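You operate a simulated robot arm through the tools that you are given. There is no shell and no other tool.

The job below is to be done with a simulated robot arm. You get a single attempt, and the scene is never put back.

TASK
Lay slabs on both end moulds and give the triple press one pull.
Fine: pink slab on the green handled mould's lid, teal slab on the purple's, press lid down to its stops and up again, no crack.

Only the result counts: the job must be done as asked and must still hold three seconds after the hand-in. Knocking over, shifting, dropping, spilling or breaking anything else fails it. Lids that push on must go on centred and level and be pressed home; caps that screw on are set level and turned clockwise until they are tight.

THE ROBOT
A 6-joint arm with a three-finger gripper, fixed in place. Base frame: the origin is on the floor under the middle of its stand, x ahead of it, y to its left, z up. Lengths are in mm, angles in rad, forces in N, time in s.
It reaches about 1213 mm from its shoulder. Its first joint turns from -2.897 to 2.897 rad. Payload 4.89 kg.
The tool frame sits at the grasp point between the pads (the TCP): z along the fingers, y along the line on which they close. The tips reach 30 mm beyond it. The gripper opens to 164 mm; its body begins 125 mm behind the TCP.
Orientation is that of the tool frame in the base frame, as a unit quaternion [x, y, z, w]. With the fingers straight down and closing along the base's y, the tool's x points along the base's -x, its y along +y and its z along -z.

THE INTERFACE
- The arm moves only by the tool move_arm. Its argument "plan" is text: rows parted by semicolons, each of 7 numbers parted by spaces: the shift along the base's x, y, z in mm, then the turn, a rotation vector about the base's x, y, z in rad, then the gripper command, from -1 (shut) to 1 (fully open), values between in proportion. In form: x y z wx wy wz hand; .... A call has 1 to 20 rows; each row is the pose to reach, as a shift and turn from the pose commanded when the call began. A row lasts 0.2 s, in which the tool goes at most 50 mm and 0.15 rad; a call with a longer step from one row to the next is refused whole, and so is a gripper value outside its range. Where a pose cannot be reached the arm comes as near as it can. A force on the tool above 90 N (or 10 N above the force at the start of the call, whichever is more), or a blocked arm, ends the call early, and 0.2 s more pass. The fingers move at their own pace (about 108 mm/s each) and stop on an object; they squeeze with about 30 N. The grip force told is the motor's: it shows also when the fingers shut on nothing. Time passes only in rows, and 0.2 s behind the last, so rows that repeat a pose let the fingers close. It gives the time, the measured TCP pose, the force on the tool (base axes), the opening and the grip force at its end, in the units of the frame above (readings bear some noise), with the torque about the TCP (base axes, N m) and any sound that the robot's microphone picked up.
- Cameras (640 x 400 px; columns grow to the right, rows downward): "scene" is fixed at [401, -649.9, 1484.8]; the picture's right is [0.82, -0.57, 0.00], its down [-0.15, -0.21, -0.97] and it looks along [0.55, 0.79, -0.25] (base axes); focal length 316 px, centre (320, 200). "wrist" rides on the gripper at [76, -2, -152] in the tool frame; the picture's right is [0.02, 1.00, 0.00], its down [-0.88, 0.02, -0.47] and it looks along [-0.47, 0.01, 0.88] (tool axes); focal length 247 px, centre (320, 200). There is no depth. A picture from a camera that has moved, and an enlarged one, comes with that camera's place and axes in the base frame and with its lens.
- capture(camera): a new picture of that camera. It takes no simulated time.
- move_column(by): moves the trunk up (or, below 0, down) by that many mm; the arm rides with it, the base frame stays. It gives what a move gives, with no picture.
- enlarge(camera, box): a new picture of the part [left, top, right, bottom] of that camera's present view, enlarged. It takes no simulated time.
- finish_job(): hands the job in; it is judged then, once.

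Nothing tells you positions but the pictures and the camera data. Unless the task says otherwise, let go and move clear before handing in.

The tools are called after ">>>" as name(argument=value, ...) on one line, values as JSON. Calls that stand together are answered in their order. move_arm: Moves the arm, as the interface text tells. Its arguments: {"type":"object","properties":{"plan":{"type":"string"}},"required":["plan"]} The other tools are called the same way: move_column (by) moves the trunk up or down; capture (camera) takes a picture; enlarge (camera, box) takes an enlarged picture of a part of a camera's view; finish_job () hands the job in.

At the start:

```text
clock: 0.0
tcp_pos: [599.6, 28.5, 1460.0]
tool_rot: [0.0, 1.0, 0.0, 0.0]
force: [0.5, 0.4, 0.5]
ft_torque: [0.0, 0.0, -0.04]
opening: 164.0
finger_force: 0.0
trunk travel left (down, up): [-175.0, 215.0]
```

scene: 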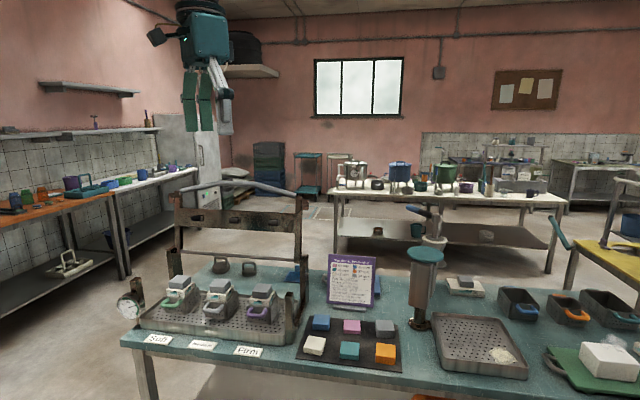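
wrist: 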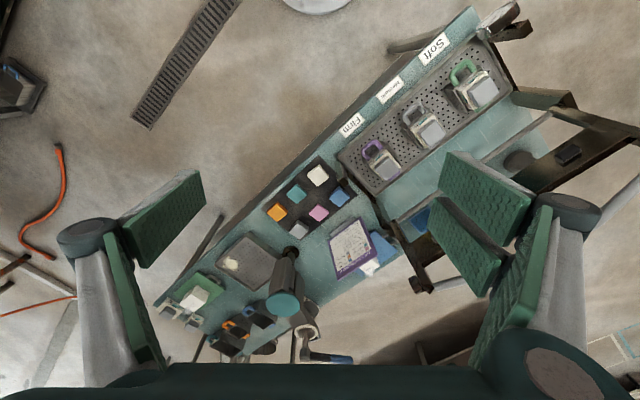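

I see a triple tofu press on the left of a teal table, with three moulds (green, grey and purple handles), a black mat with six coloured slabs, and a sign. I'll look closer before moving.

>>> enlarge(camera="scene", box=[110, 170, 320, 370])

>>> enlarge(camera="scene", box=[280, 240, 480, 390])

>>> enlarge(camera="wrist", box=[320, 0, 640, 200])

>>> enlarge(camera="wrist", box=[220, 140, 440, 300])

>>> enlarge(camera="scene", box=[325, 250, 380, 310])

```text
2.00 times, centred on (215, 270) of scene
camera zoom: at [401.0, -649.9, 1484.8], right [0.82, -0.57, 0.0], down [-0.15, -0.21, -0.97], along [0.55, 0.79, -0.25], focal length 632 px, centre (530, 60)
```

zoom: 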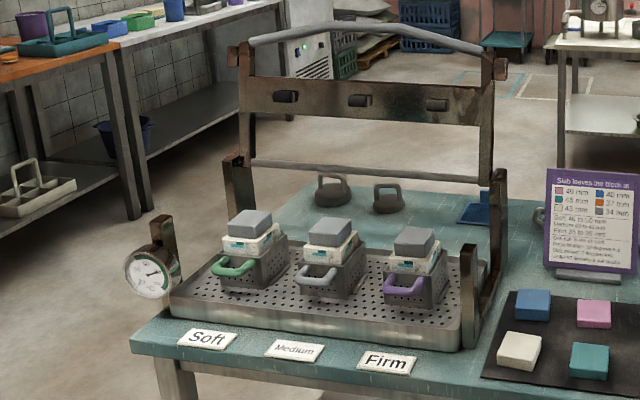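

```text
2.67 times, centred on (380, 315) of scene
camera zoom: at [401.0, -649.9, 1484.8], right [0.82, -0.57, 0.0], down [-0.15, -0.21, -0.97], along [0.55, 0.79, -0.25], focal length 843 px, centre (160, -107)
```

zoom: 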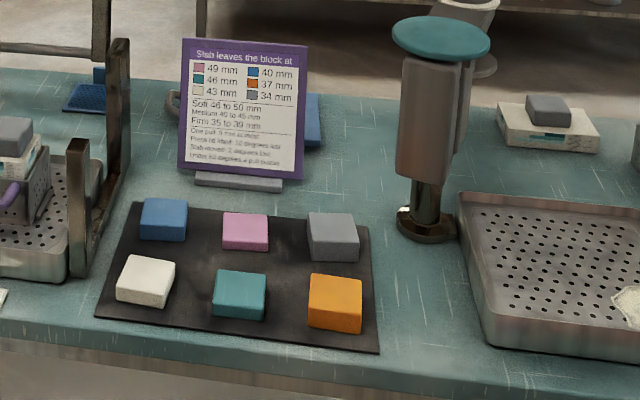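

```text
2.00 times, centred on (480, 100) of wrist
camera zoom: at [523.1, 28.1, 1612.0], right [-0.02, 1.0, 0.0], down [0.88, 0.02, 0.47], along [0.47, 0.01, -0.88], focal length 494 px, centre (0, 400)
```

zoom: 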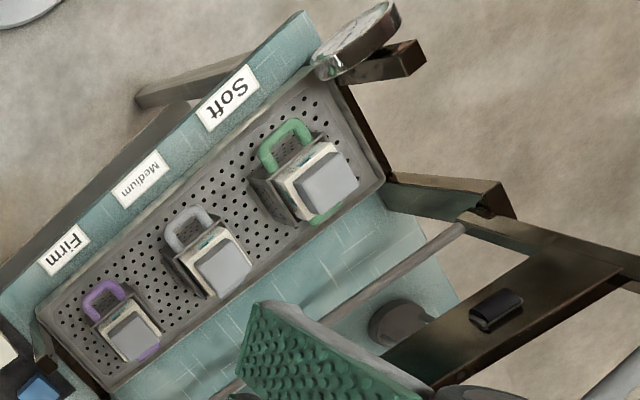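

```text
2.50 times, centred on (330, 220) of wrist
camera zoom: at [523.1, 28.1, 1612.0], right [-0.02, 1.0, 0.0], down [0.88, 0.02, 0.47], along [0.47, 0.01, -0.88], focal length 617 px, centre (295, 150)
```

zoom: 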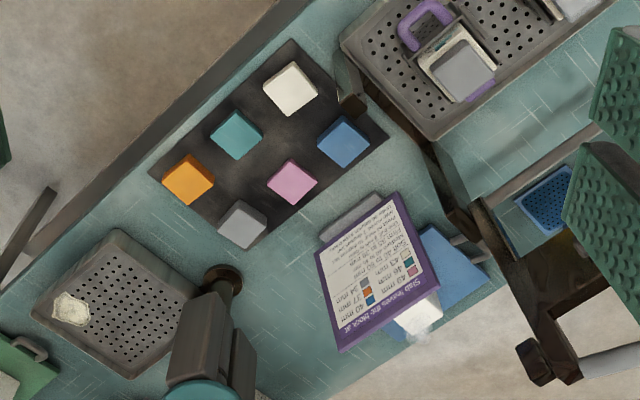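

```text
6.67 times, centred on (352, 280) of scene
camera zoom: at [401.0, -649.9, 1484.8], right [0.82, -0.57, 0.0], down [-0.15, -0.21, -0.97], along [0.55, 0.79, -0.25], focal length 2108 px, centre (103, -333)
```

zoom: 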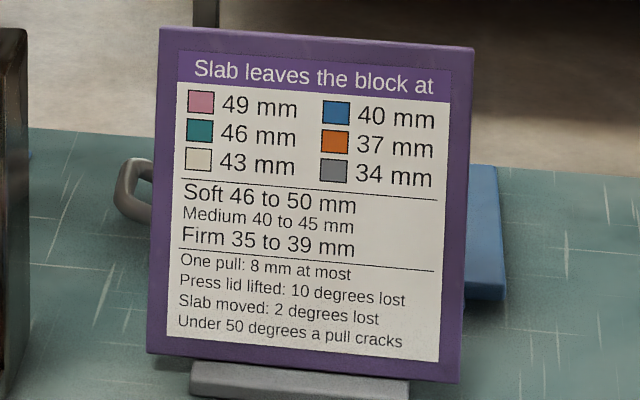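

The sign gives slab thicknesses and temperature limits. I want the gauge, the press mechanism and the moulds in more detail.

>>> enlarge(camera="scene", box=[110, 275, 170, 330])

>>> enlarge(camera="scene", box=[150, 260, 300, 350])

>>> enlarge(camera="scene", box=[160, 175, 310, 270])

>>> enlarge(camera="wrist", box=[400, 40, 540, 130])

>>> enlarge(camera="wrist", box=[380, 140, 640, 300])

>>> enlarge(camera="scene", box=[400, 240, 640, 390])

```text
7.27 times, centred on (140, 302) of scene
camera zoom: at [401.0, -649.9, 1484.8], right [0.82, -0.57, 0.0], down [-0.15, -0.21, -0.97], along [0.55, 0.79, -0.25], focal length 2300 px, centre (1629, -546)
```

zoom: 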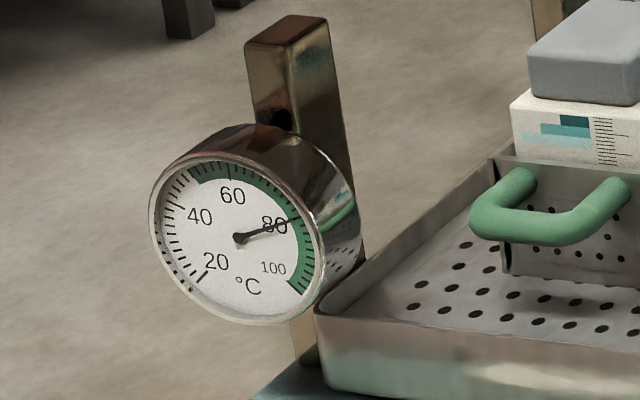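

```text
4.27 times, centred on (225, 305) of scene
camera zoom: at [401.0, -649.9, 1484.8], right [0.82, -0.57, 0.0], down [-0.15, -0.21, -0.97], along [0.55, 0.79, -0.25], focal length 1349 px, centre (725, -248)
```

zoom: 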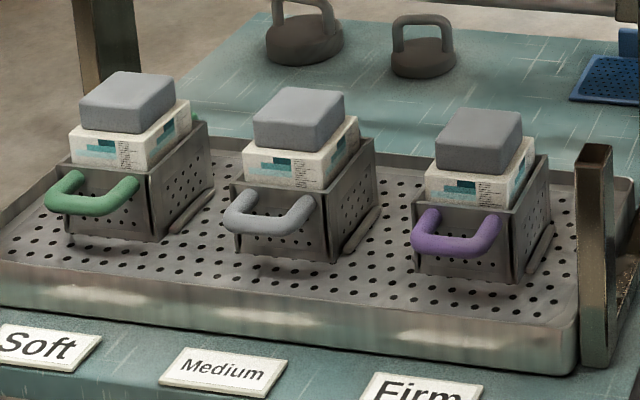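

```text
4.21 times, centred on (235, 222) of scene
camera zoom: at [401.0, -649.9, 1484.8], right [0.82, -0.57, 0.0], down [-0.15, -0.21, -0.97], along [0.55, 0.79, -0.25], focal length 1332 px, centre (678, 105)
```

zoom: 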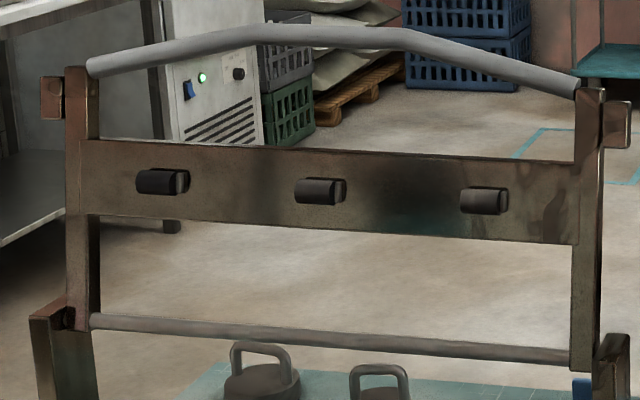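

```text
4.44 times, centred on (470, 85) of wrist
camera zoom: at [523.1, 28.1, 1612.0], right [-0.02, 1.0, 0.0], down [0.88, 0.02, 0.47], along [0.47, 0.01, -0.88], focal length 1098 px, centre (-347, 711)
```

zoom: 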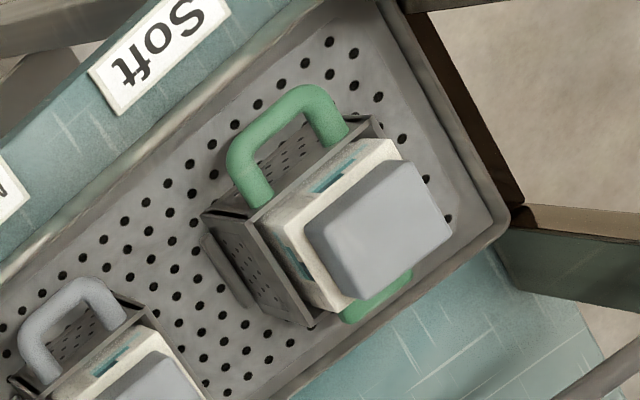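

```text
2.46 times, centred on (510, 220) of wrist
camera zoom: at [523.1, 28.1, 1612.0], right [-0.02, 1.0, 0.0], down [0.88, 0.02, 0.47], along [0.47, 0.01, -0.88], focal length 608 px, centre (-148, 151)
```

zoom: 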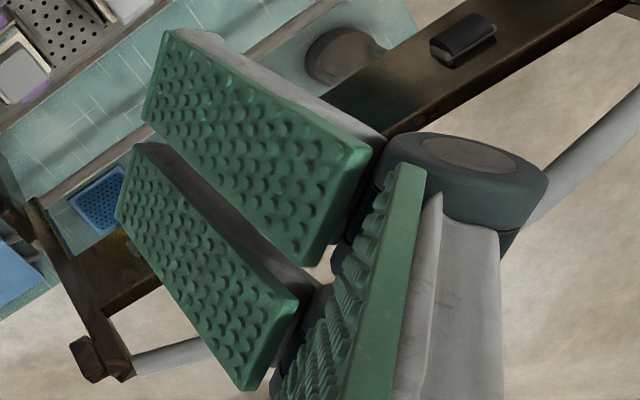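

```text
2.67 times, centred on (520, 315) of scene
camera zoom: at [401.0, -649.9, 1484.8], right [0.82, -0.57, 0.0], down [-0.15, -0.21, -0.97], along [0.55, 0.79, -0.25], focal length 843 px, centre (-213, -107)
```

zoom: 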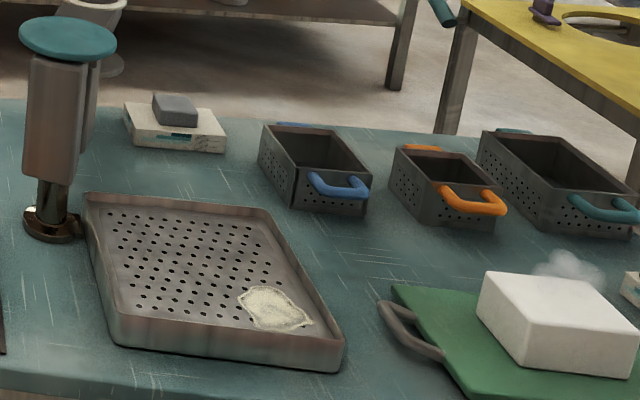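

The slabs sit at about (1005, 34, 808), and the press row runs at 45° with the lid standing up at the rear. The gauge reads about 80°C. I'll check the shape of the gripper, then move above the mat for a closer look.

>>> enlarge(camera="scene", box=[140, 0, 260, 145])

>>> move_arm(plan="28 0 -37 0 0 0 1; 56 0 -74 0 0 0 1; 84 0 -111 0 0 0 1; 112 0 -148 0 0 0 1; 140 0 -185 0 0 0 1; 168 0 -222 0 0 0 1; 196 0 -259 0 0 0 1; 224 0 -296 0 0 0 1; 250 0 -330 0 0 0 1")

```text
2.76 times, centred on (200, 72) of scene
camera zoom: at [401.0, -649.9, 1484.8], right [0.82, -0.57, 0.0], down [-0.15, -0.21, -0.97], along [0.55, 0.79, -0.25], focal length 872 px, centre (651, 552)
```

zoom: 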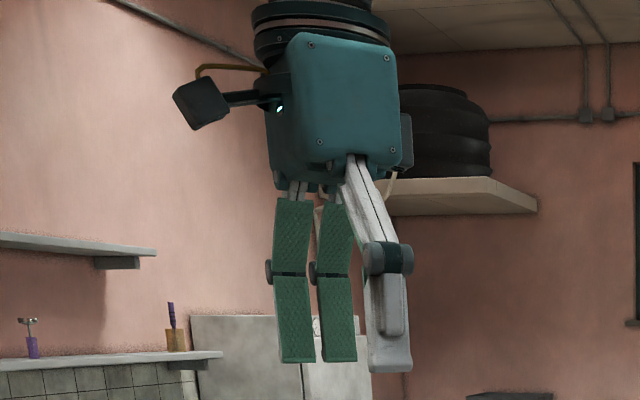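

```text
clock: 2.0
tcp_pos: [848.4, 28.7, 1130.5]
tool_rot: [0.0, 1.0, 0.0, 0.0]
force: [-1.0, 0.3, 1.5]
ft_torque: [0.01, -0.25, 0.02]
opening: 163.8
finger_force: 0.0
trunk travel left (down, up): [-175.0, 215.0]
```

>>> capture(camera="wrist")

>>> capture(camera="scene")

```text
taken
camera wrist: at [771.8, 27.4, 1282.8], right [-0.02, 1.0, 0.0], down [0.88, 0.02, 0.47], along [0.47, 0.01, -0.88], focal length 247 px, centre (320, 200)
```

wrist: 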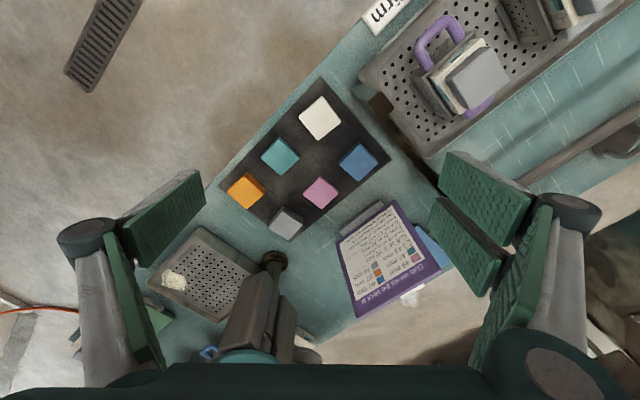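

```text
taken
```

scene: 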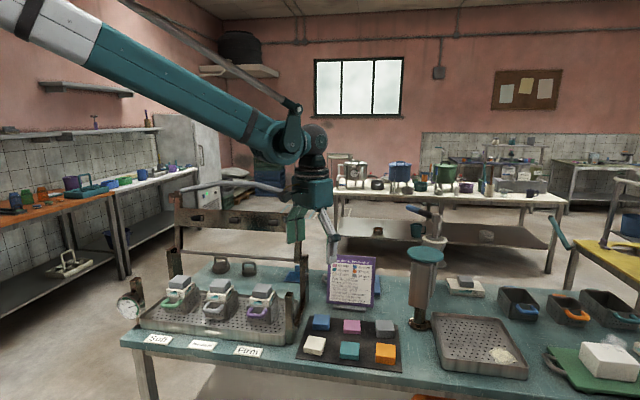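

The arm moved cleanly and the mat is in view. I'll zoom in on the slabs to get their positions and angles.

>>> enlarge(camera="wrist", box=[220, 80, 400, 250])

>>> enlarge(camera="scene", box=[295, 300, 405, 375])

>>> enlarge(camera="wrist", box=[350, 0, 550, 125])

```text
2.35 times, centred on (310, 165) of wrist
camera zoom: at [771.8, 27.4, 1282.8], right [-0.02, 1.0, 0.0], down [0.88, 0.02, 0.47], along [0.47, 0.01, -0.88], focal length 581 px, centre (344, 282)
```

zoom: 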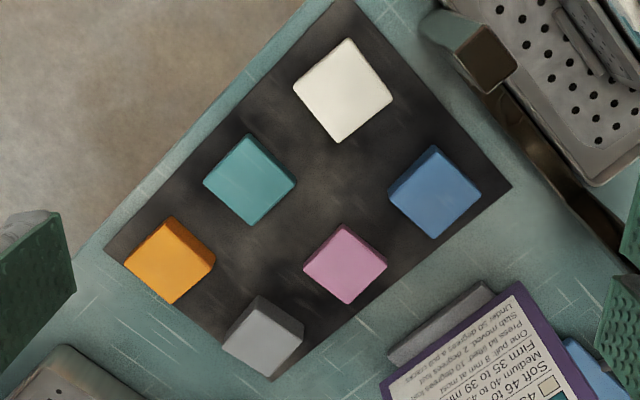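

```text
5.33 times, centred on (350, 338) of scene
camera zoom: at [401.0, -649.9, 1484.8], right [0.82, -0.57, 0.0], down [-0.15, -0.21, -0.97], along [0.55, 0.79, -0.25], focal length 1687 px, centre (160, -533)
```

zoom: 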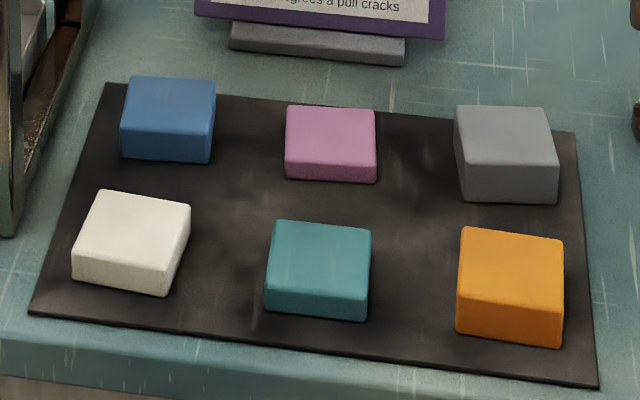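

```text
3.20 times, centred on (450, 62) of wrist
camera zoom: at [771.8, 27.4, 1282.8], right [-0.02, 1.0, 0.0], down [0.88, 0.02, 0.47], along [0.47, 0.01, -0.88], focal length 790 px, centre (-96, 640)
```

zoom: 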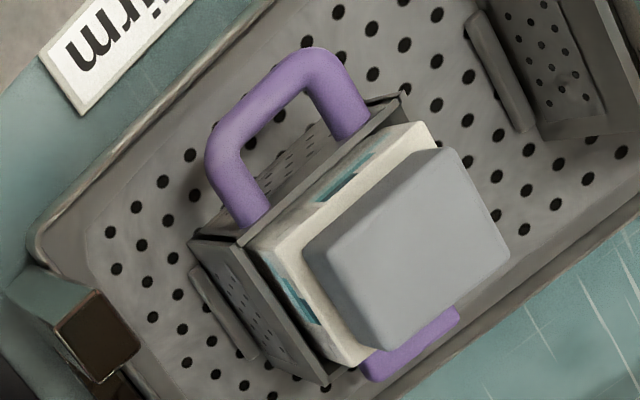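

>>> enlarge(camera="wrist", box=[295, 165, 345, 215])

>>> enlarge(camera="wrist", box=[255, 130, 305, 180])

>>> enlarge(camera="scene", box=[335, 310, 375, 340])

>>> enlarge(camera="scene", box=[330, 335, 370, 365])

```text
8.00 times, centred on (320, 190) of wrist
camera zoom: at [771.8, 27.4, 1282.8], right [-0.02, 1.0, 0.0], down [0.88, 0.02, 0.47], along [0.47, 0.01, -0.88], focal length 1976 px, centre (320, 280)
```

zoom: 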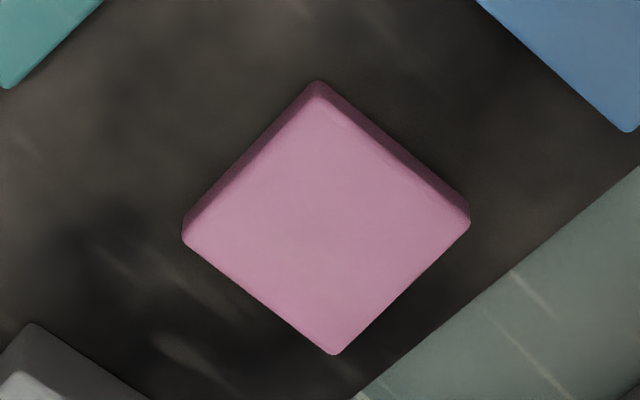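

```text
8.00 times, centred on (280, 155) of wrist
camera zoom: at [771.8, 27.4, 1282.8], right [-0.02, 1.0, 0.0], down [0.88, 0.02, 0.47], along [0.47, 0.01, -0.88], focal length 1976 px, centre (640, 560)
```

zoom: 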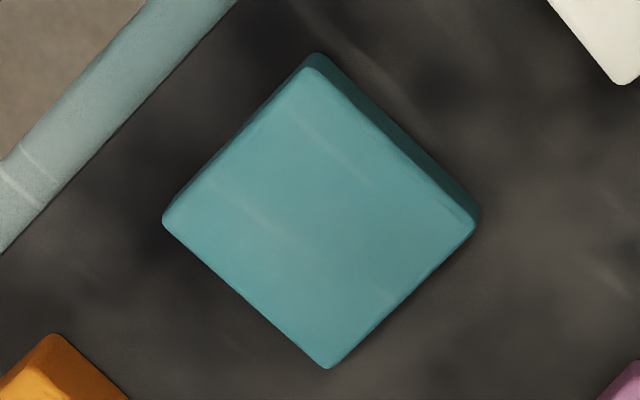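

```text
13.33 times, centred on (355, 325) of scene
camera zoom: at [401.0, -649.9, 1484.8], right [0.82, -0.57, 0.0], down [-0.15, -0.21, -0.97], along [0.55, 0.79, -0.25], focal length 4217 px, centre (-147, -1467)
```

zoom: 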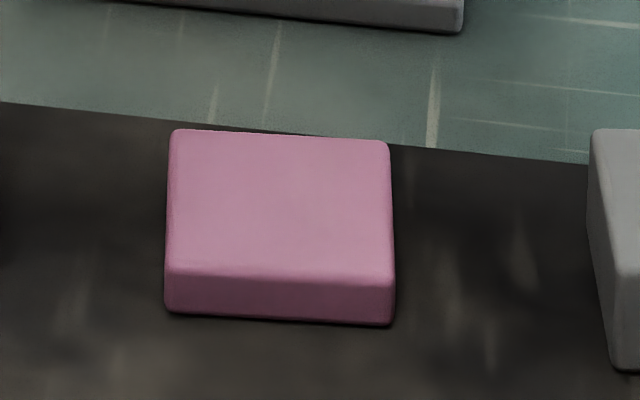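

```text
13.33 times, centred on (350, 350) of scene
camera zoom: at [401.0, -649.9, 1484.8], right [0.82, -0.57, 0.0], down [-0.15, -0.21, -0.97], along [0.55, 0.79, -0.25], focal length 4217 px, centre (-80, -1800)
```

zoom: 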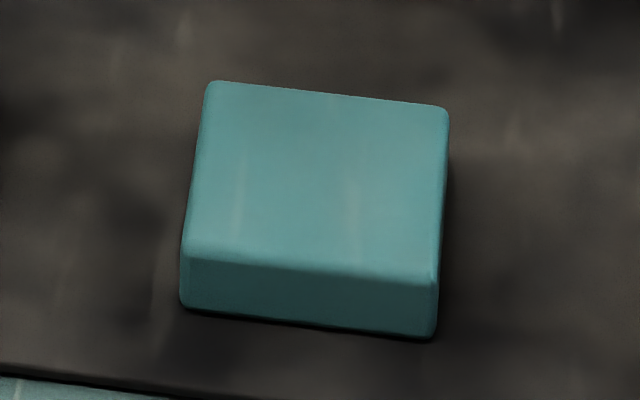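

Pink is at about (1004.5, 33.6), top z≈817, with edges at about 50°/-40°. Teal is at about (928, -47.5), top z≈820, with edges at about 45°. I'll turn the gripper about 50° so it closes along the row, and hover over pink with the fingers part open.

>>> move_arm(plan="25 1 -20 0 0 0.124 0.4; 50 2 -40 0 0 0.248 0.2; 75 3 -60 0 0 0.372 0.12; 100 4 -90 0 0 0.496 0.12; 125 5 -120 0 0 0.620 0.12; 145 5 -150 0 0 0.744 0.12; 155 5.1 -180 0 0 0.868 0.12")

>>> capture(camera="wrist")

>>> capture(camera="scene")

```text
clock: 3.6
tcp_pos: [1003.5, 34.3, 948.7]
tool_rot: [-0.421, 0.907, 0.0, 0.0]
force: [-0.9, -0.9, 1.0]
ft_torque: [-0.03, -0.13, -0.01]
opening: 91.8
finger_force: 0.0
trunk travel left (down, up): [-175.0, 215.0]
```

```text
taken
camera wrist: at [955.8, -24.8, 1101.6], right [-0.78, 0.63, 0.0], down [0.55, 0.69, 0.47], along [0.3, 0.37, -0.88], focal length 247 px, centre (320, 200)
```

wrist: 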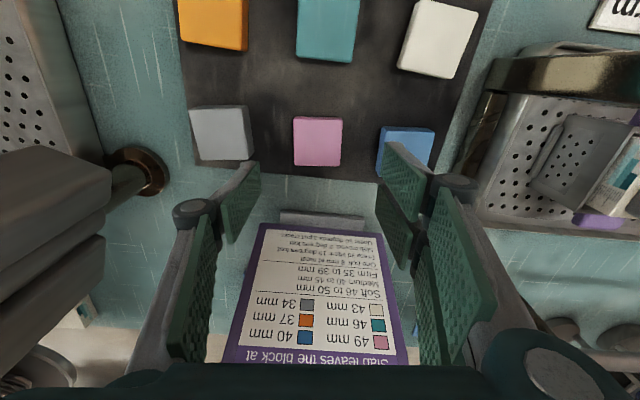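

```text
taken
```

scene: 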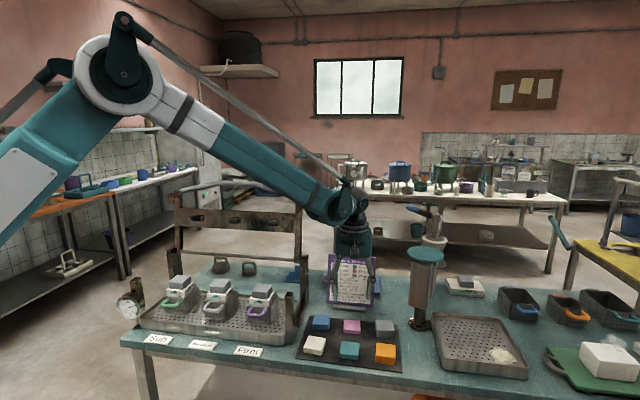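

>>> enlarge(camera="wrist", box=[240, 90, 400, 190])

>>> enlarge(camera="scene", box=[295, 230, 415, 360])

>>> enlarge(camera="scene", box=[110, 275, 170, 330])

```text
4.00 times, centred on (320, 140) of wrist
camera zoom: at [955.8, -24.8, 1101.6], right [-0.78, 0.63, 0.0], down [0.55, 0.69, 0.47], along [0.3, 0.37, -0.88], focal length 988 px, centre (320, 440)
```

zoom: 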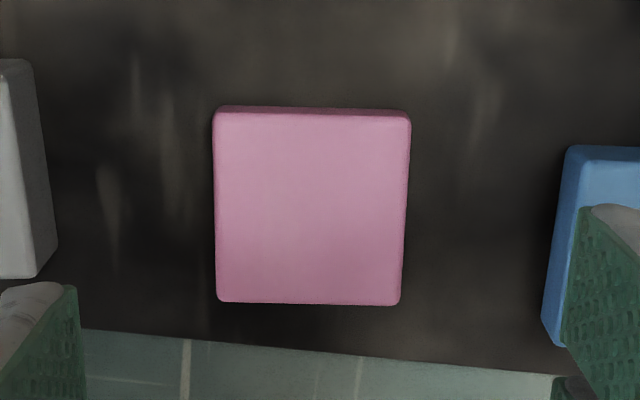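

```text
3.08 times, centred on (355, 295) of scene
camera zoom: at [401.0, -649.9, 1484.8], right [0.82, -0.57, 0.0], down [-0.15, -0.21, -0.97], along [0.55, 0.79, -0.25], focal length 973 px, centre (212, -92)
```

zoom: 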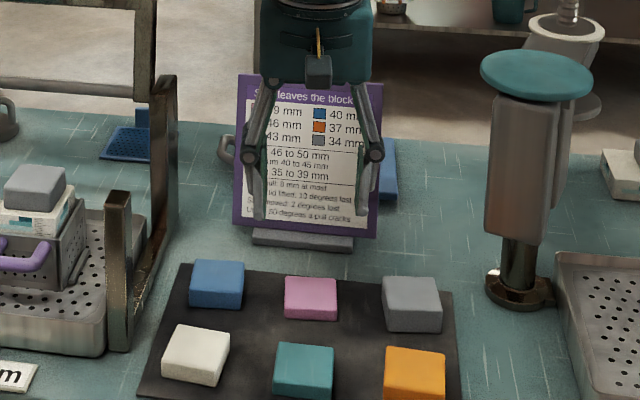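

```text
7.27 times, centred on (140, 302) of scene
camera zoom: at [401.0, -649.9, 1484.8], right [0.82, -0.57, 0.0], down [-0.15, -0.21, -0.97], along [0.55, 0.79, -0.25], focal length 2300 px, centre (1629, -546)
```

zoom: 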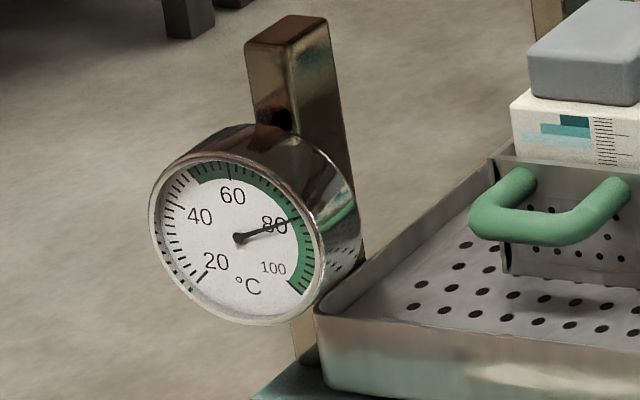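

The gripper is lined up with pink, and the gauge still reads about 80. I'll descend around the slab with a small centring correction and a narrower opening.

>>> move_arm(plan="1.8 -2.6 0 0 0 0 0; 1.8 -2.6 -30 0 0 0 0; 1.8 -2.6 -60 0 0 0 0; 1.8 -2.6 -85 0 0 0 0; 1.8 -2.6 -100 0 0 0 0; 1.8 -2.6 -110 0 0 0 0")

>>> capture(camera="wrist")

>>> enlarge(camera="scene", box=[305, 270, 405, 350])

```text
clock: 5.0
tcp_pos: [1004.6, 31.9, 839.5]
tool_rot: [-0.42, 0.907, -0.001, 0.001]
force: [0.1, -0.5, -0.6]
ft_torque: [0.03, -0.02, 0.01]
opening: 81.8
finger_force: 0.1
trunk travel left (down, up): [-175.0, 215.0]
```

```text
taken
camera wrist: at [958.1, -27.2, 992.4], right [-0.78, 0.63, 0.0], down [0.55, 0.68, 0.47], along [0.3, 0.37, -0.88], focal length 247 px, centre (320, 200)
```

wrist: 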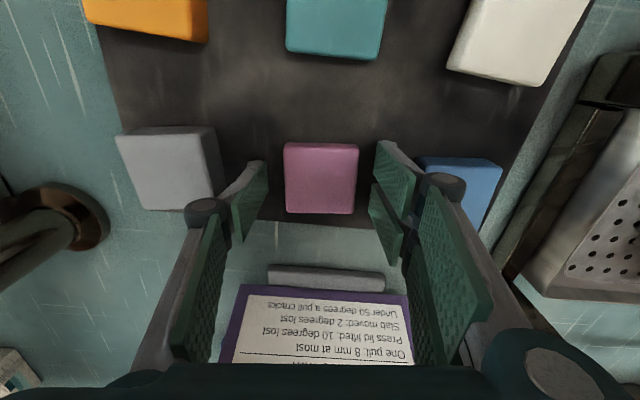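

```text
5.00 times, centred on (355, 310) of scene
camera zoom: at [401.0, -649.9, 1484.8], right [0.82, -0.57, 0.0], down [-0.15, -0.21, -0.97], along [0.55, 0.79, -0.25], focal length 1581 px, centre (145, -350)
```

zoom: 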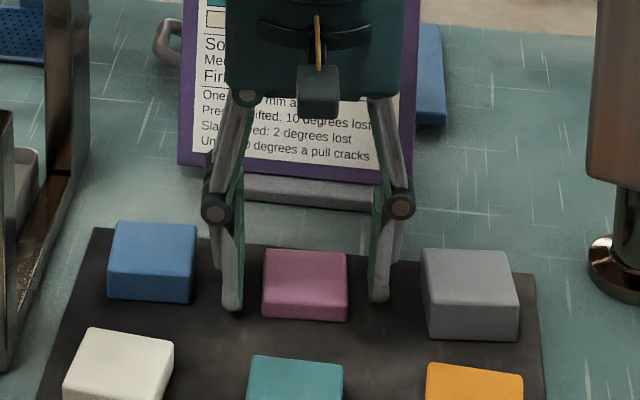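

The fingers straddle pink with clear gaps on both sides. I'll lower 2 mm and close.

>>> move_arm(plan="0 0 -2 0 0 0 0; 0 0 -2 0 0 0 -0.3; 0 0 -2 0 0 0 -0.5; 0 0 -2 0 0 0 -0.7; 0 0 -2 0 0 0 -0.8; 0 0 -2 0 0 0 -0.8")

>>> capture(camera="wrist")

>>> enlarge(camera="scene", box=[305, 270, 405, 350])

```text
clock: 6.4
tcp_pos: [1005.9, 32.9, 837.3]
tool_rot: [-0.419, 0.908, 0.001, 0.0]
force: [0.0, -0.3, 0.4]
ft_torque: [0.03, 0.01, -0.01]
opening: 55.1
finger_force: 29.8
trunk travel left (down, up): [-175.0, 215.0]
```

```text
taken
camera wrist: at [958.3, -27.2, 990.1], right [-0.78, 0.63, 0.0], down [0.55, 0.68, 0.47], along [0.3, 0.37, -0.88], focal length 247 px, centre (320, 200)
```

wrist: 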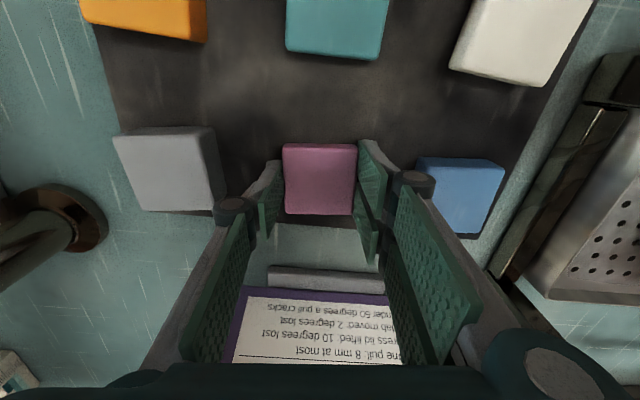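

```text
5.00 times, centred on (355, 310) of scene
camera zoom: at [401.0, -649.9, 1484.8], right [0.82, -0.57, 0.0], down [-0.15, -0.21, -0.97], along [0.55, 0.79, -0.25], focal length 1581 px, centre (145, -350)
```

zoom: 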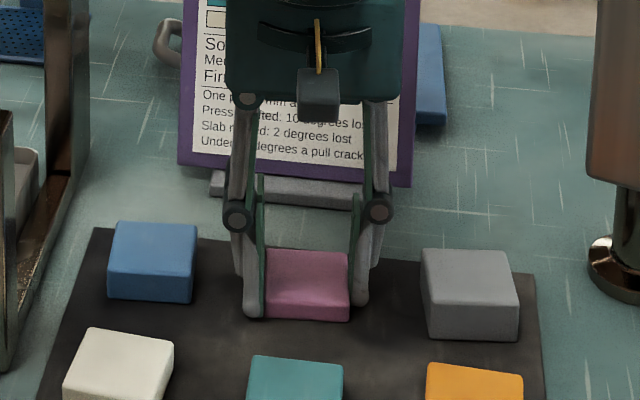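

Pink is held at 55 mm with a firm grip. I'll lift it and carry it along the mould row, high above the posts and lids, towards the green mould.

>>> move_arm(plan="0 0 30 0 0 0 -0.8; 0 0 70 0 0 0 -0.8; 0 0 115 0 0 0 -0.8; 0 0 160 0 0 0 -0.8; 0 0 205 0 0 0 -0.8; -20 18 235 0 0 0 -0.8; -53 49 245 0 0 0 -0.8; -88 82 245 0 0 0 -0.8; -123 115 245 0 0 -0.02 -0.8; -158 147 245 0 0 -0.04 -0.8; -193 180 245 0 0 -0.06 -0.8; -228 212 245 0 0 -0.083 -0.8; -263 245 245 0 0 -0.083 -0.8; -298 277 245 0 0 -0.083 -0.8; -333 310 245 0 0 -0.083 -0.8; -368 342 245 0 0 -0.083 -0.8; -400 372 245 0 0 -0.083 -0.8; -425 394 245 0 0 -0.083 -0.8; -441 409 245 0 0 -0.083 -0.8; -441 409 245 0 0 -0.083 -0.8")

>>> capture(camera="wrist")

>>> capture(camera="scene")

```text
clock: 10.6
tcp_pos: [566.0, 442.3, 1083.1]
tool_rot: [-0.383, 0.924, 0.0, 0.0]
force: [-0.7, 0.3, -0.8]
ft_torque: [0.02, 0.0, -0.02]
opening: 54.8
finger_force: 29.6
trunk travel left (down, up): [-175.0, 215.0]
```

```text
taken
camera wrist: at [512.6, 386.3, 1235.7], right [-0.72, 0.69, 0.0], down [0.61, 0.64, 0.47], along [0.33, 0.34, -0.88], focal length 247 px, centre (320, 200)
```

wrist: 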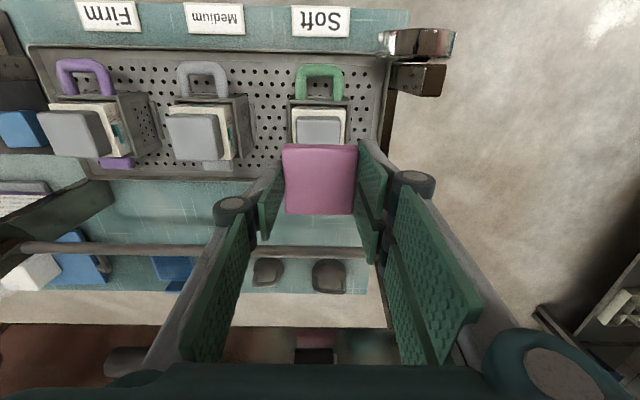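

```text
taken
```

scene: 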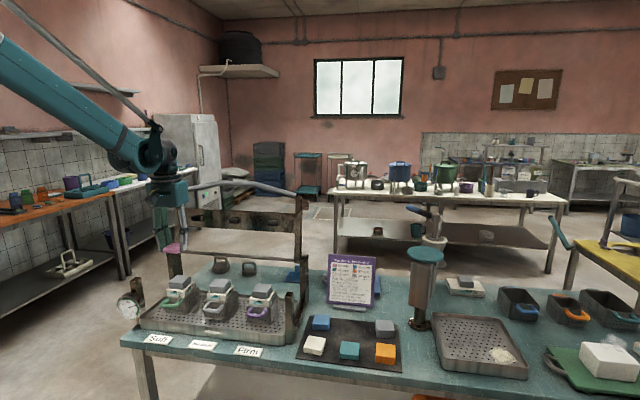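

Pink is now above the green mould and the press axes look lined up with the tool. I'll zoom in for the fine alignment.

>>> enlarge(camera="wrist", box=[270, 55, 390, 155])

>>> enlarge(camera="wrist", box=[20, 40, 260, 190])

>>> enlarge(camera="scene", box=[130, 170, 250, 330])

```text
4.00 times, centred on (330, 105) of wrist
camera zoom: at [512.6, 386.3, 1235.7], right [-0.72, 0.69, 0.0], down [0.61, 0.64, 0.47], along [0.33, 0.34, -0.88], focal length 988 px, centre (280, 580)
```

zoom: 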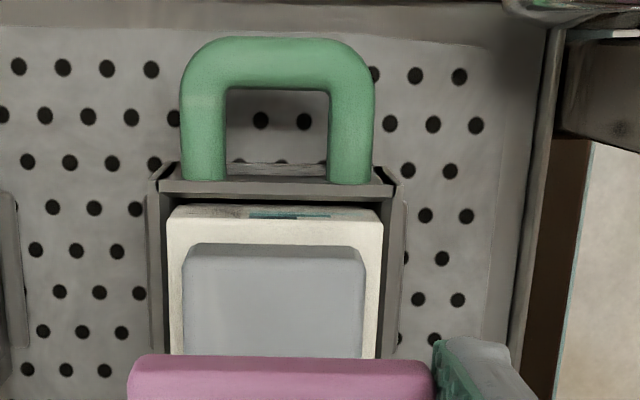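

```text
2.67 times, centred on (140, 115) of wrist
camera zoom: at [512.6, 386.3, 1235.7], right [-0.72, 0.69, 0.0], down [0.61, 0.64, 0.47], along [0.33, 0.34, -0.88], focal length 659 px, centre (800, 427)
```

zoom: 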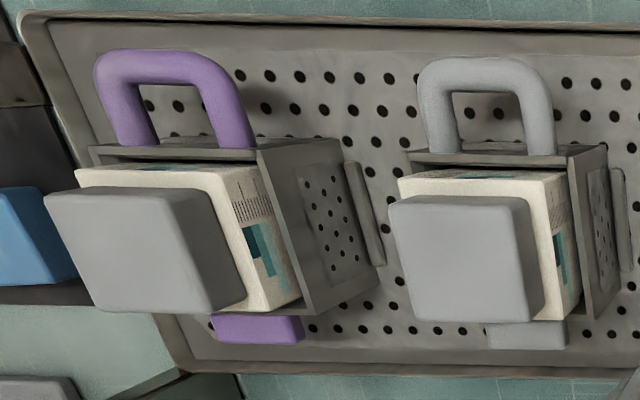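

```text
2.50 times, centred on (190, 250) of scene
camera zoom: at [401.0, -649.9, 1484.8], right [0.82, -0.57, 0.0], down [-0.15, -0.21, -0.97], along [0.55, 0.79, -0.25], focal length 791 px, centre (645, 75)
```

zoom: 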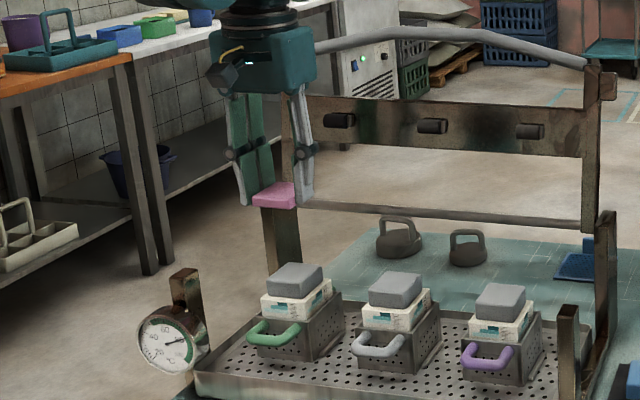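

>>> enlarge(camera="scene", box=[155, 265, 205, 315])

>>> enlarge(camera="scene", box=[240, 270, 290, 320])

>>> enlarge(camera="wrist", box=[270, 130, 390, 230])

```text
8.00 times, centred on (180, 290) of scene
camera zoom: at [401.0, -649.9, 1484.8], right [0.82, -0.57, 0.0], down [-0.15, -0.21, -0.97], along [0.55, 0.79, -0.25], focal length 2530 px, centre (1440, -520)
```

zoom: 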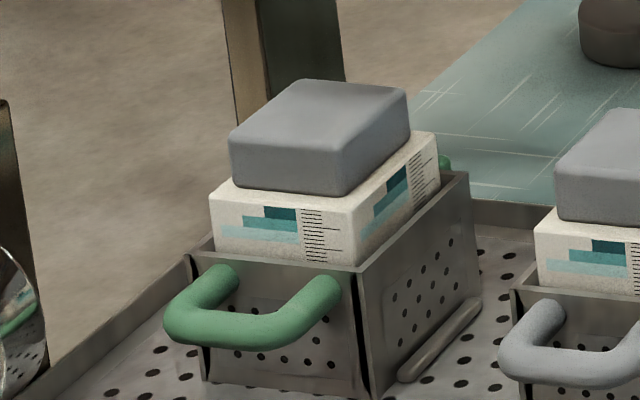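

```text
8.00 times, centred on (265, 295) of scene
camera zoom: at [401.0, -649.9, 1484.8], right [0.82, -0.57, 0.0], down [-0.15, -0.21, -0.97], along [0.55, 0.79, -0.25], focal length 2530 px, centre (760, -560)
```

zoom: 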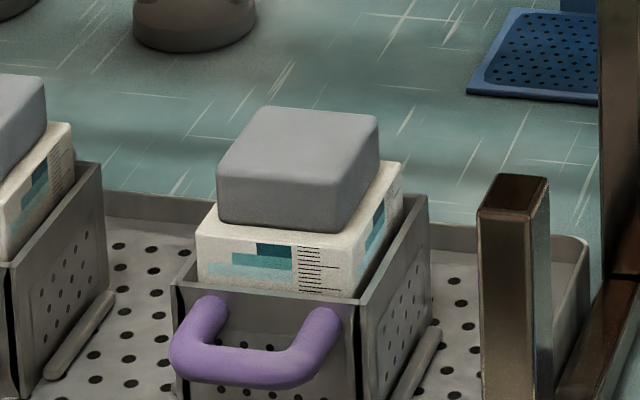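

```text
4.00 times, centred on (330, 180) of wrist
camera zoom: at [512.6, 386.3, 1235.7], right [-0.72, 0.69, 0.0], down [0.61, 0.64, 0.47], along [0.33, 0.34, -0.88], focal length 988 px, centre (280, 280)
```

zoom: 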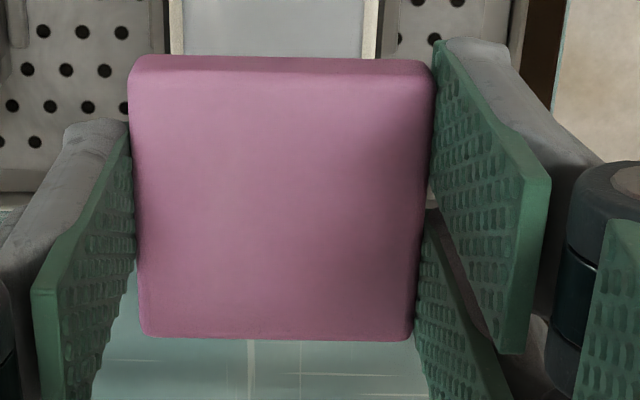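

Scene and wrist views agree: the green lid's block top is centred near (569.5, 443.5, 938). I'll shift about 2 mm and descend to just above it.

>>> move_arm(plan="2.2 0.2 -20 0 0 0 -0.8; 2.2 0.2 -50 0 0 0 -0.8; 2.2 0.2 -75 0 0 0 -0.8; 2.2 0.2 -92 0 0 0 -0.8; 2.2 0.2 -100 0 0 0 -0.8; 2.2 0.2 -100 0 0 0 -0.8")

>>> enlarge(camera="scene", box=[150, 245, 220, 305])

>>> enlarge(camera="wrist", box=[240, 100, 420, 240])

```text
clock: 12.0
tcp_pos: [566.7, 441.6, 981.6]
tool_rot: [-0.383, 0.924, 0.0, 0.0]
force: [0.1, -0.3, -0.2]
ft_torque: [-0.02, 0.02, 0.0]
opening: 54.9
finger_force: 30.0
trunk travel left (down, up): [-175.0, 215.0]
```

```text
6.67 times, centred on (185, 275) of scene
camera zoom: at [401.0, -649.9, 1484.8], right [0.82, -0.57, 0.0], down [-0.15, -0.21, -0.97], along [0.55, 0.79, -0.25], focal length 2108 px, centre (1220, -300)
```

zoom: 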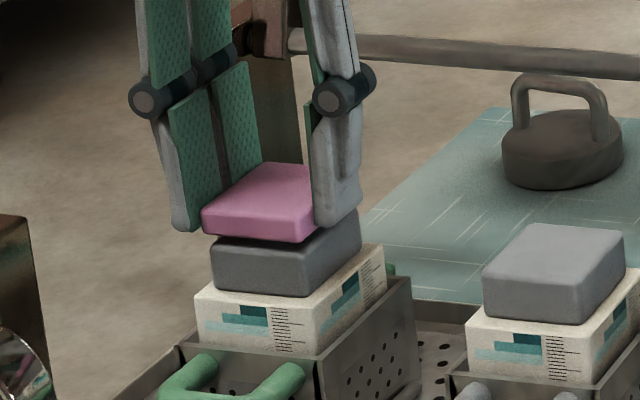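

```text
2.86 times, centred on (330, 170) of wrist
camera zoom: at [514.7, 386.1, 1134.3], right [-0.72, 0.69, 0.0], down [0.61, 0.64, 0.47], along [0.33, 0.34, -0.88], focal length 706 px, centre (291, 286)
```

zoom: 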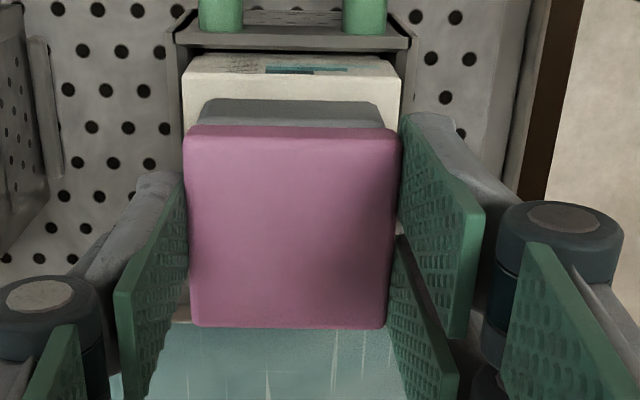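

>>> enlarge(camera="scene", box=[165, 262, 201, 292])

>>> enlarge(camera="wrist", box=[290, 110, 370, 160])

```text
13.33 times, centred on (183, 277) of scene
camera zoom: at [401.0, -649.9, 1484.8], right [0.82, -0.57, 0.0], down [-0.15, -0.21, -0.97], along [0.55, 0.79, -0.25], focal length 4217 px, centre (2147, -827)
```

zoom: 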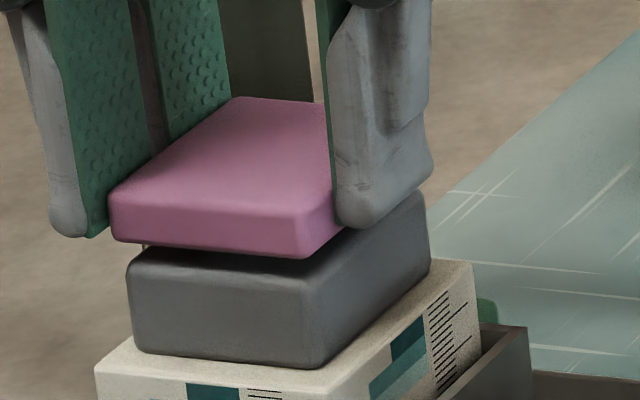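

```text
8.00 times, centred on (330, 135) of wrist
camera zoom: at [514.7, 386.1, 1134.3], right [-0.72, 0.69, 0.0], down [0.61, 0.64, 0.47], along [0.33, 0.34, -0.88], focal length 1976 px, centre (240, 720)
```

zoom: 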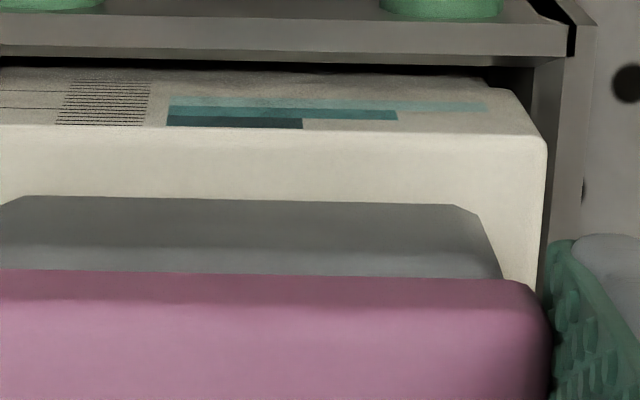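

The slab is about 3 mm short of centre in depth, so I'll shift it that much and lower gently while watching the force.

>>> move_arm(plan="2.7 1.6 0 0 0 0 -0.8; 2.7 1.6 -4 0 0 0 -0.8; 2.7 1.6 -8 0 0 0 -0.8; 2.7 1.6 -8 0 0 0 -0.8")

>>> enlarge(camera="scene", box=[165, 262, 201, 292])

>>> enlarge(camera="wrist", box=[270, 110, 390, 210])

```text
clock: 13.0
tcp_pos: [570.1, 443.2, 974.0]
tool_rot: [-0.383, 0.924, 0.0, -0.001]
force: [1.2, 0.6, 11.2]
ft_torque: [0.04, -0.07, -0.02]
opening: 54.9
finger_force: 30.4
trunk travel left (down, up): [-175.0, 215.0]
```

```text
13.33 times, centred on (183, 277) of scene
camera zoom: at [401.0, -649.9, 1484.8], right [0.82, -0.57, 0.0], down [-0.15, -0.21, -0.97], along [0.55, 0.79, -0.25], focal length 4217 px, centre (2147, -827)
```

zoom: 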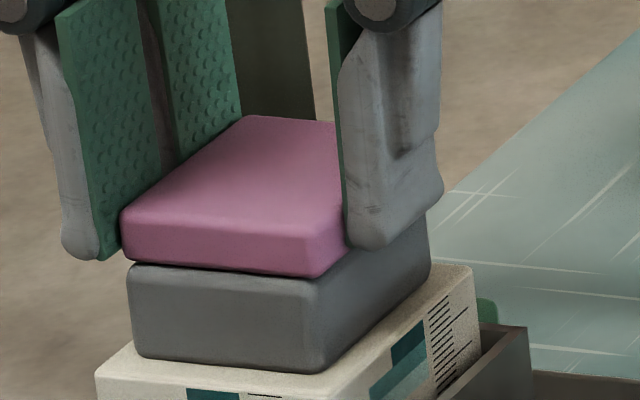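

```text
4.00 times, centred on (330, 160) of wrist
camera zoom: at [516.8, 387.5, 1126.6], right [-0.72, 0.69, 0.0], down [0.61, 0.64, 0.47], along [0.33, 0.34, -0.88], focal length 988 px, centre (280, 360)
```

zoom: 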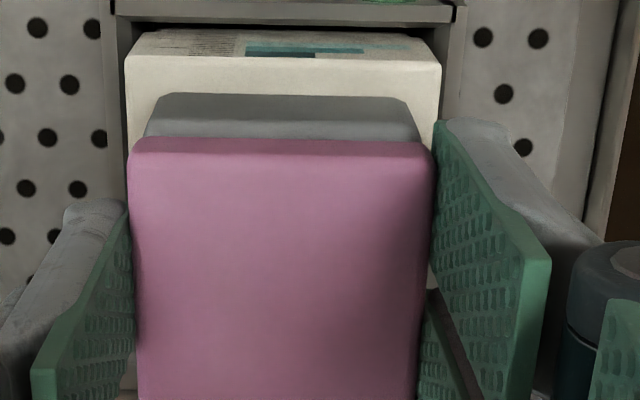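

Contact has registered at 11 N and the slab looks centred on the block. I'll open the fingers, rise and check.

>>> move_arm(plan="0 0 0 0 0 0 -0.25; 0 0 0 0 0 0 -0.1; 0 0 0 0 0 0 0.05; 0 0 0 0 0 0 0.1; 0 0 20 0 0 0 0.1; 0 0 50 0 0 0 0.1; 0 0 90 0 0 0 0.1")

>>> enlarge(camera="scene", box=[155, 262, 205, 302])

>>> enlarge(camera="wrist", box=[260, 60, 400, 180])

>>> enlarge(camera="scene", box=[110, 275, 170, 330])

```text
clock: 14.6
tcp_pos: [570.7, 444.7, 1062.7]
tool_rot: [-0.383, 0.924, 0.0, 0.0]
force: [0.9, 0.4, -0.7]
ft_torque: [-0.1, 0.18, 0.01]
opening: 90.4
finger_force: 0.1
trunk travel left (down, up): [-175.0, 215.0]
```

```text
10.00 times, centred on (180, 282) of scene
camera zoom: at [401.0, -649.9, 1484.8], right [0.82, -0.57, 0.0], down [-0.15, -0.21, -0.97], along [0.55, 0.79, -0.25], focal length 3162 px, centre (1720, -620)
```

zoom: 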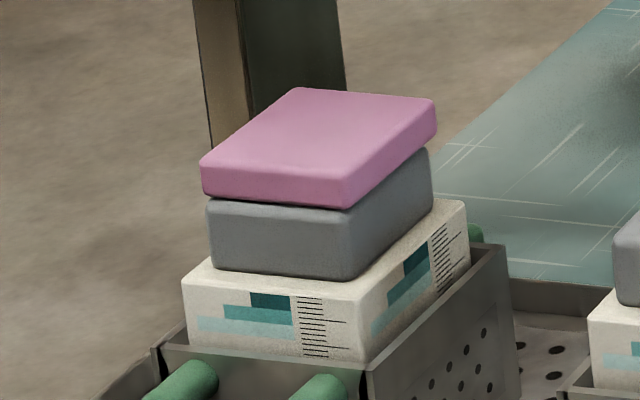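

```text
3.33 times, centred on (330, 120) of wrist
camera zoom: at [517.9, 389.3, 1216.6], right [-0.72, 0.69, 0.0], down [0.61, 0.64, 0.47], along [0.33, 0.34, -0.88], focal length 823 px, centre (287, 467)
```

zoom: 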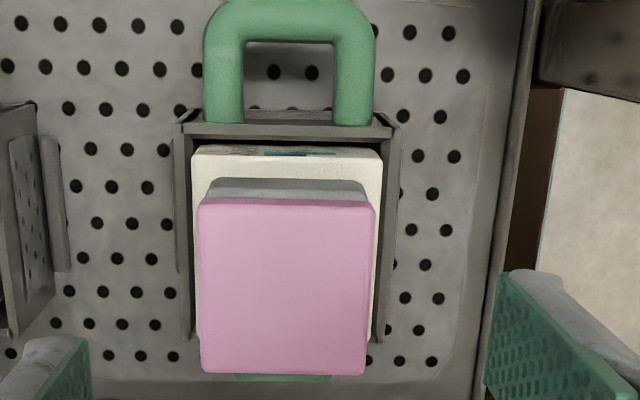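

```text
7.27 times, centred on (140, 302) of scene
camera zoom: at [401.0, -649.9, 1484.8], right [0.82, -0.57, 0.0], down [-0.15, -0.21, -0.97], along [0.55, 0.79, -0.25], focal length 2300 px, centre (1629, -546)
```

zoom: 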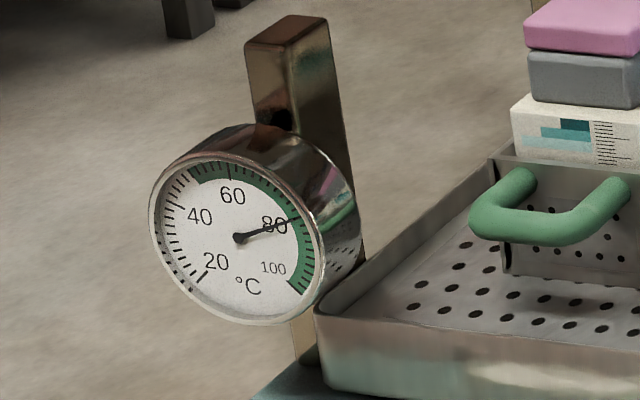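

Pink sits flat and centred on the green lid, and the gauge still reads about 80. Next I'll go back to hover over the teal slab.

>>> move_arm(plan="12 -16 5 0 0 0 0.1; 38 -52 10 0 0 0 0.1; 66 -90 10 0 0 0 0.1; 94 -128 10 0 0 0 0.1; 122 -166 10 0 0 0 0.1; 150 -204 10 0 0 0 0.1; 178 -242 10 0 0 0 0.1; 206 -280 10 0 0 0 0.1; 234 -318 10 0 0 0 0.1; 262 -356 10 0 0 0 0.1; 290 -394 5 0 0 0 0.1; 316 -430 -15 0 0 0 0.05; 340 -462 -45 0 0 0 0; 354 -482 -80 0 0 0 0; 359 -489.3 -115 0 0 0 0; 359 -489.3 -115 0 0 0 0")

>>> capture(camera="wrist")

>>> enlarge(camera="wrist", box=[240, 90, 400, 190])

>>> enlarge(camera="scene", box=[110, 170, 320, 370])

```text
clock: 18.0
tcp_pos: [930.0, -46.5, 948.9]
tool_rot: [-0.383, 0.924, 0.001, 0.0]
force: [0.6, 0.2, 0.1]
ft_torque: [0.0, 0.09, 0.0]
opening: 81.9
finger_force: 0.0
trunk travel left (down, up): [-175.0, 215.0]
```

```text
taken
camera wrist: at [876.6, -102.1, 1102.0], right [-0.72, 0.69, 0.0], down [0.61, 0.64, 0.47], along [0.33, 0.34, -0.88], focal length 247 px, centre (320, 200)
```

wrist: 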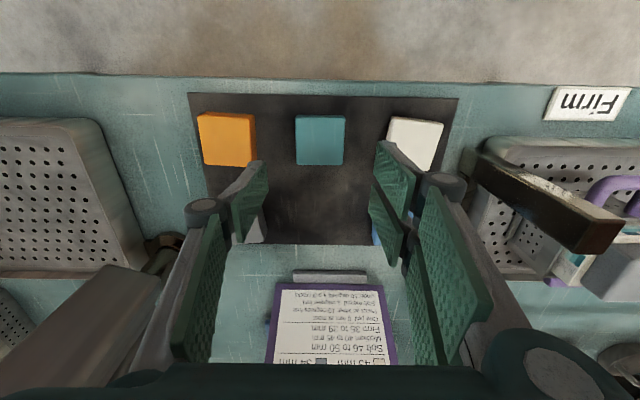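

```text
4.00 times, centred on (320, 140) of wrist
camera zoom: at [876.6, -102.1, 1102.0], right [-0.72, 0.69, 0.0], down [0.61, 0.64, 0.47], along [0.33, 0.34, -0.88], focal length 988 px, centre (320, 440)
```

zoom: 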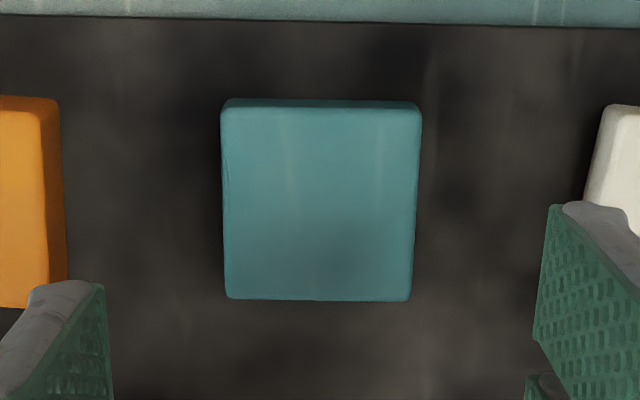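

```text
2.00 times, centred on (215, 270) of scene
camera zoom: at [401.0, -649.9, 1484.8], right [0.82, -0.57, 0.0], down [-0.15, -0.21, -0.97], along [0.55, 0.79, -0.25], focal length 632 px, centre (530, 60)
```

zoom: 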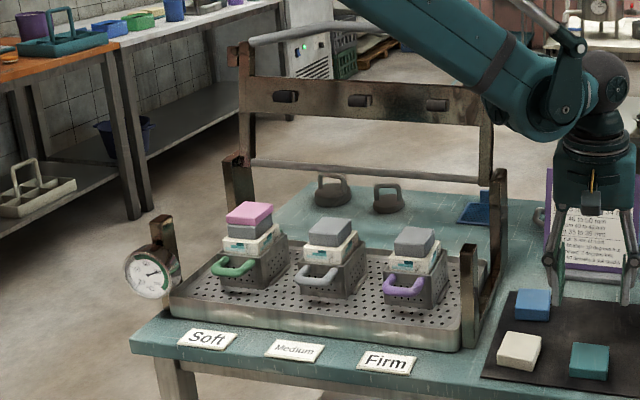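

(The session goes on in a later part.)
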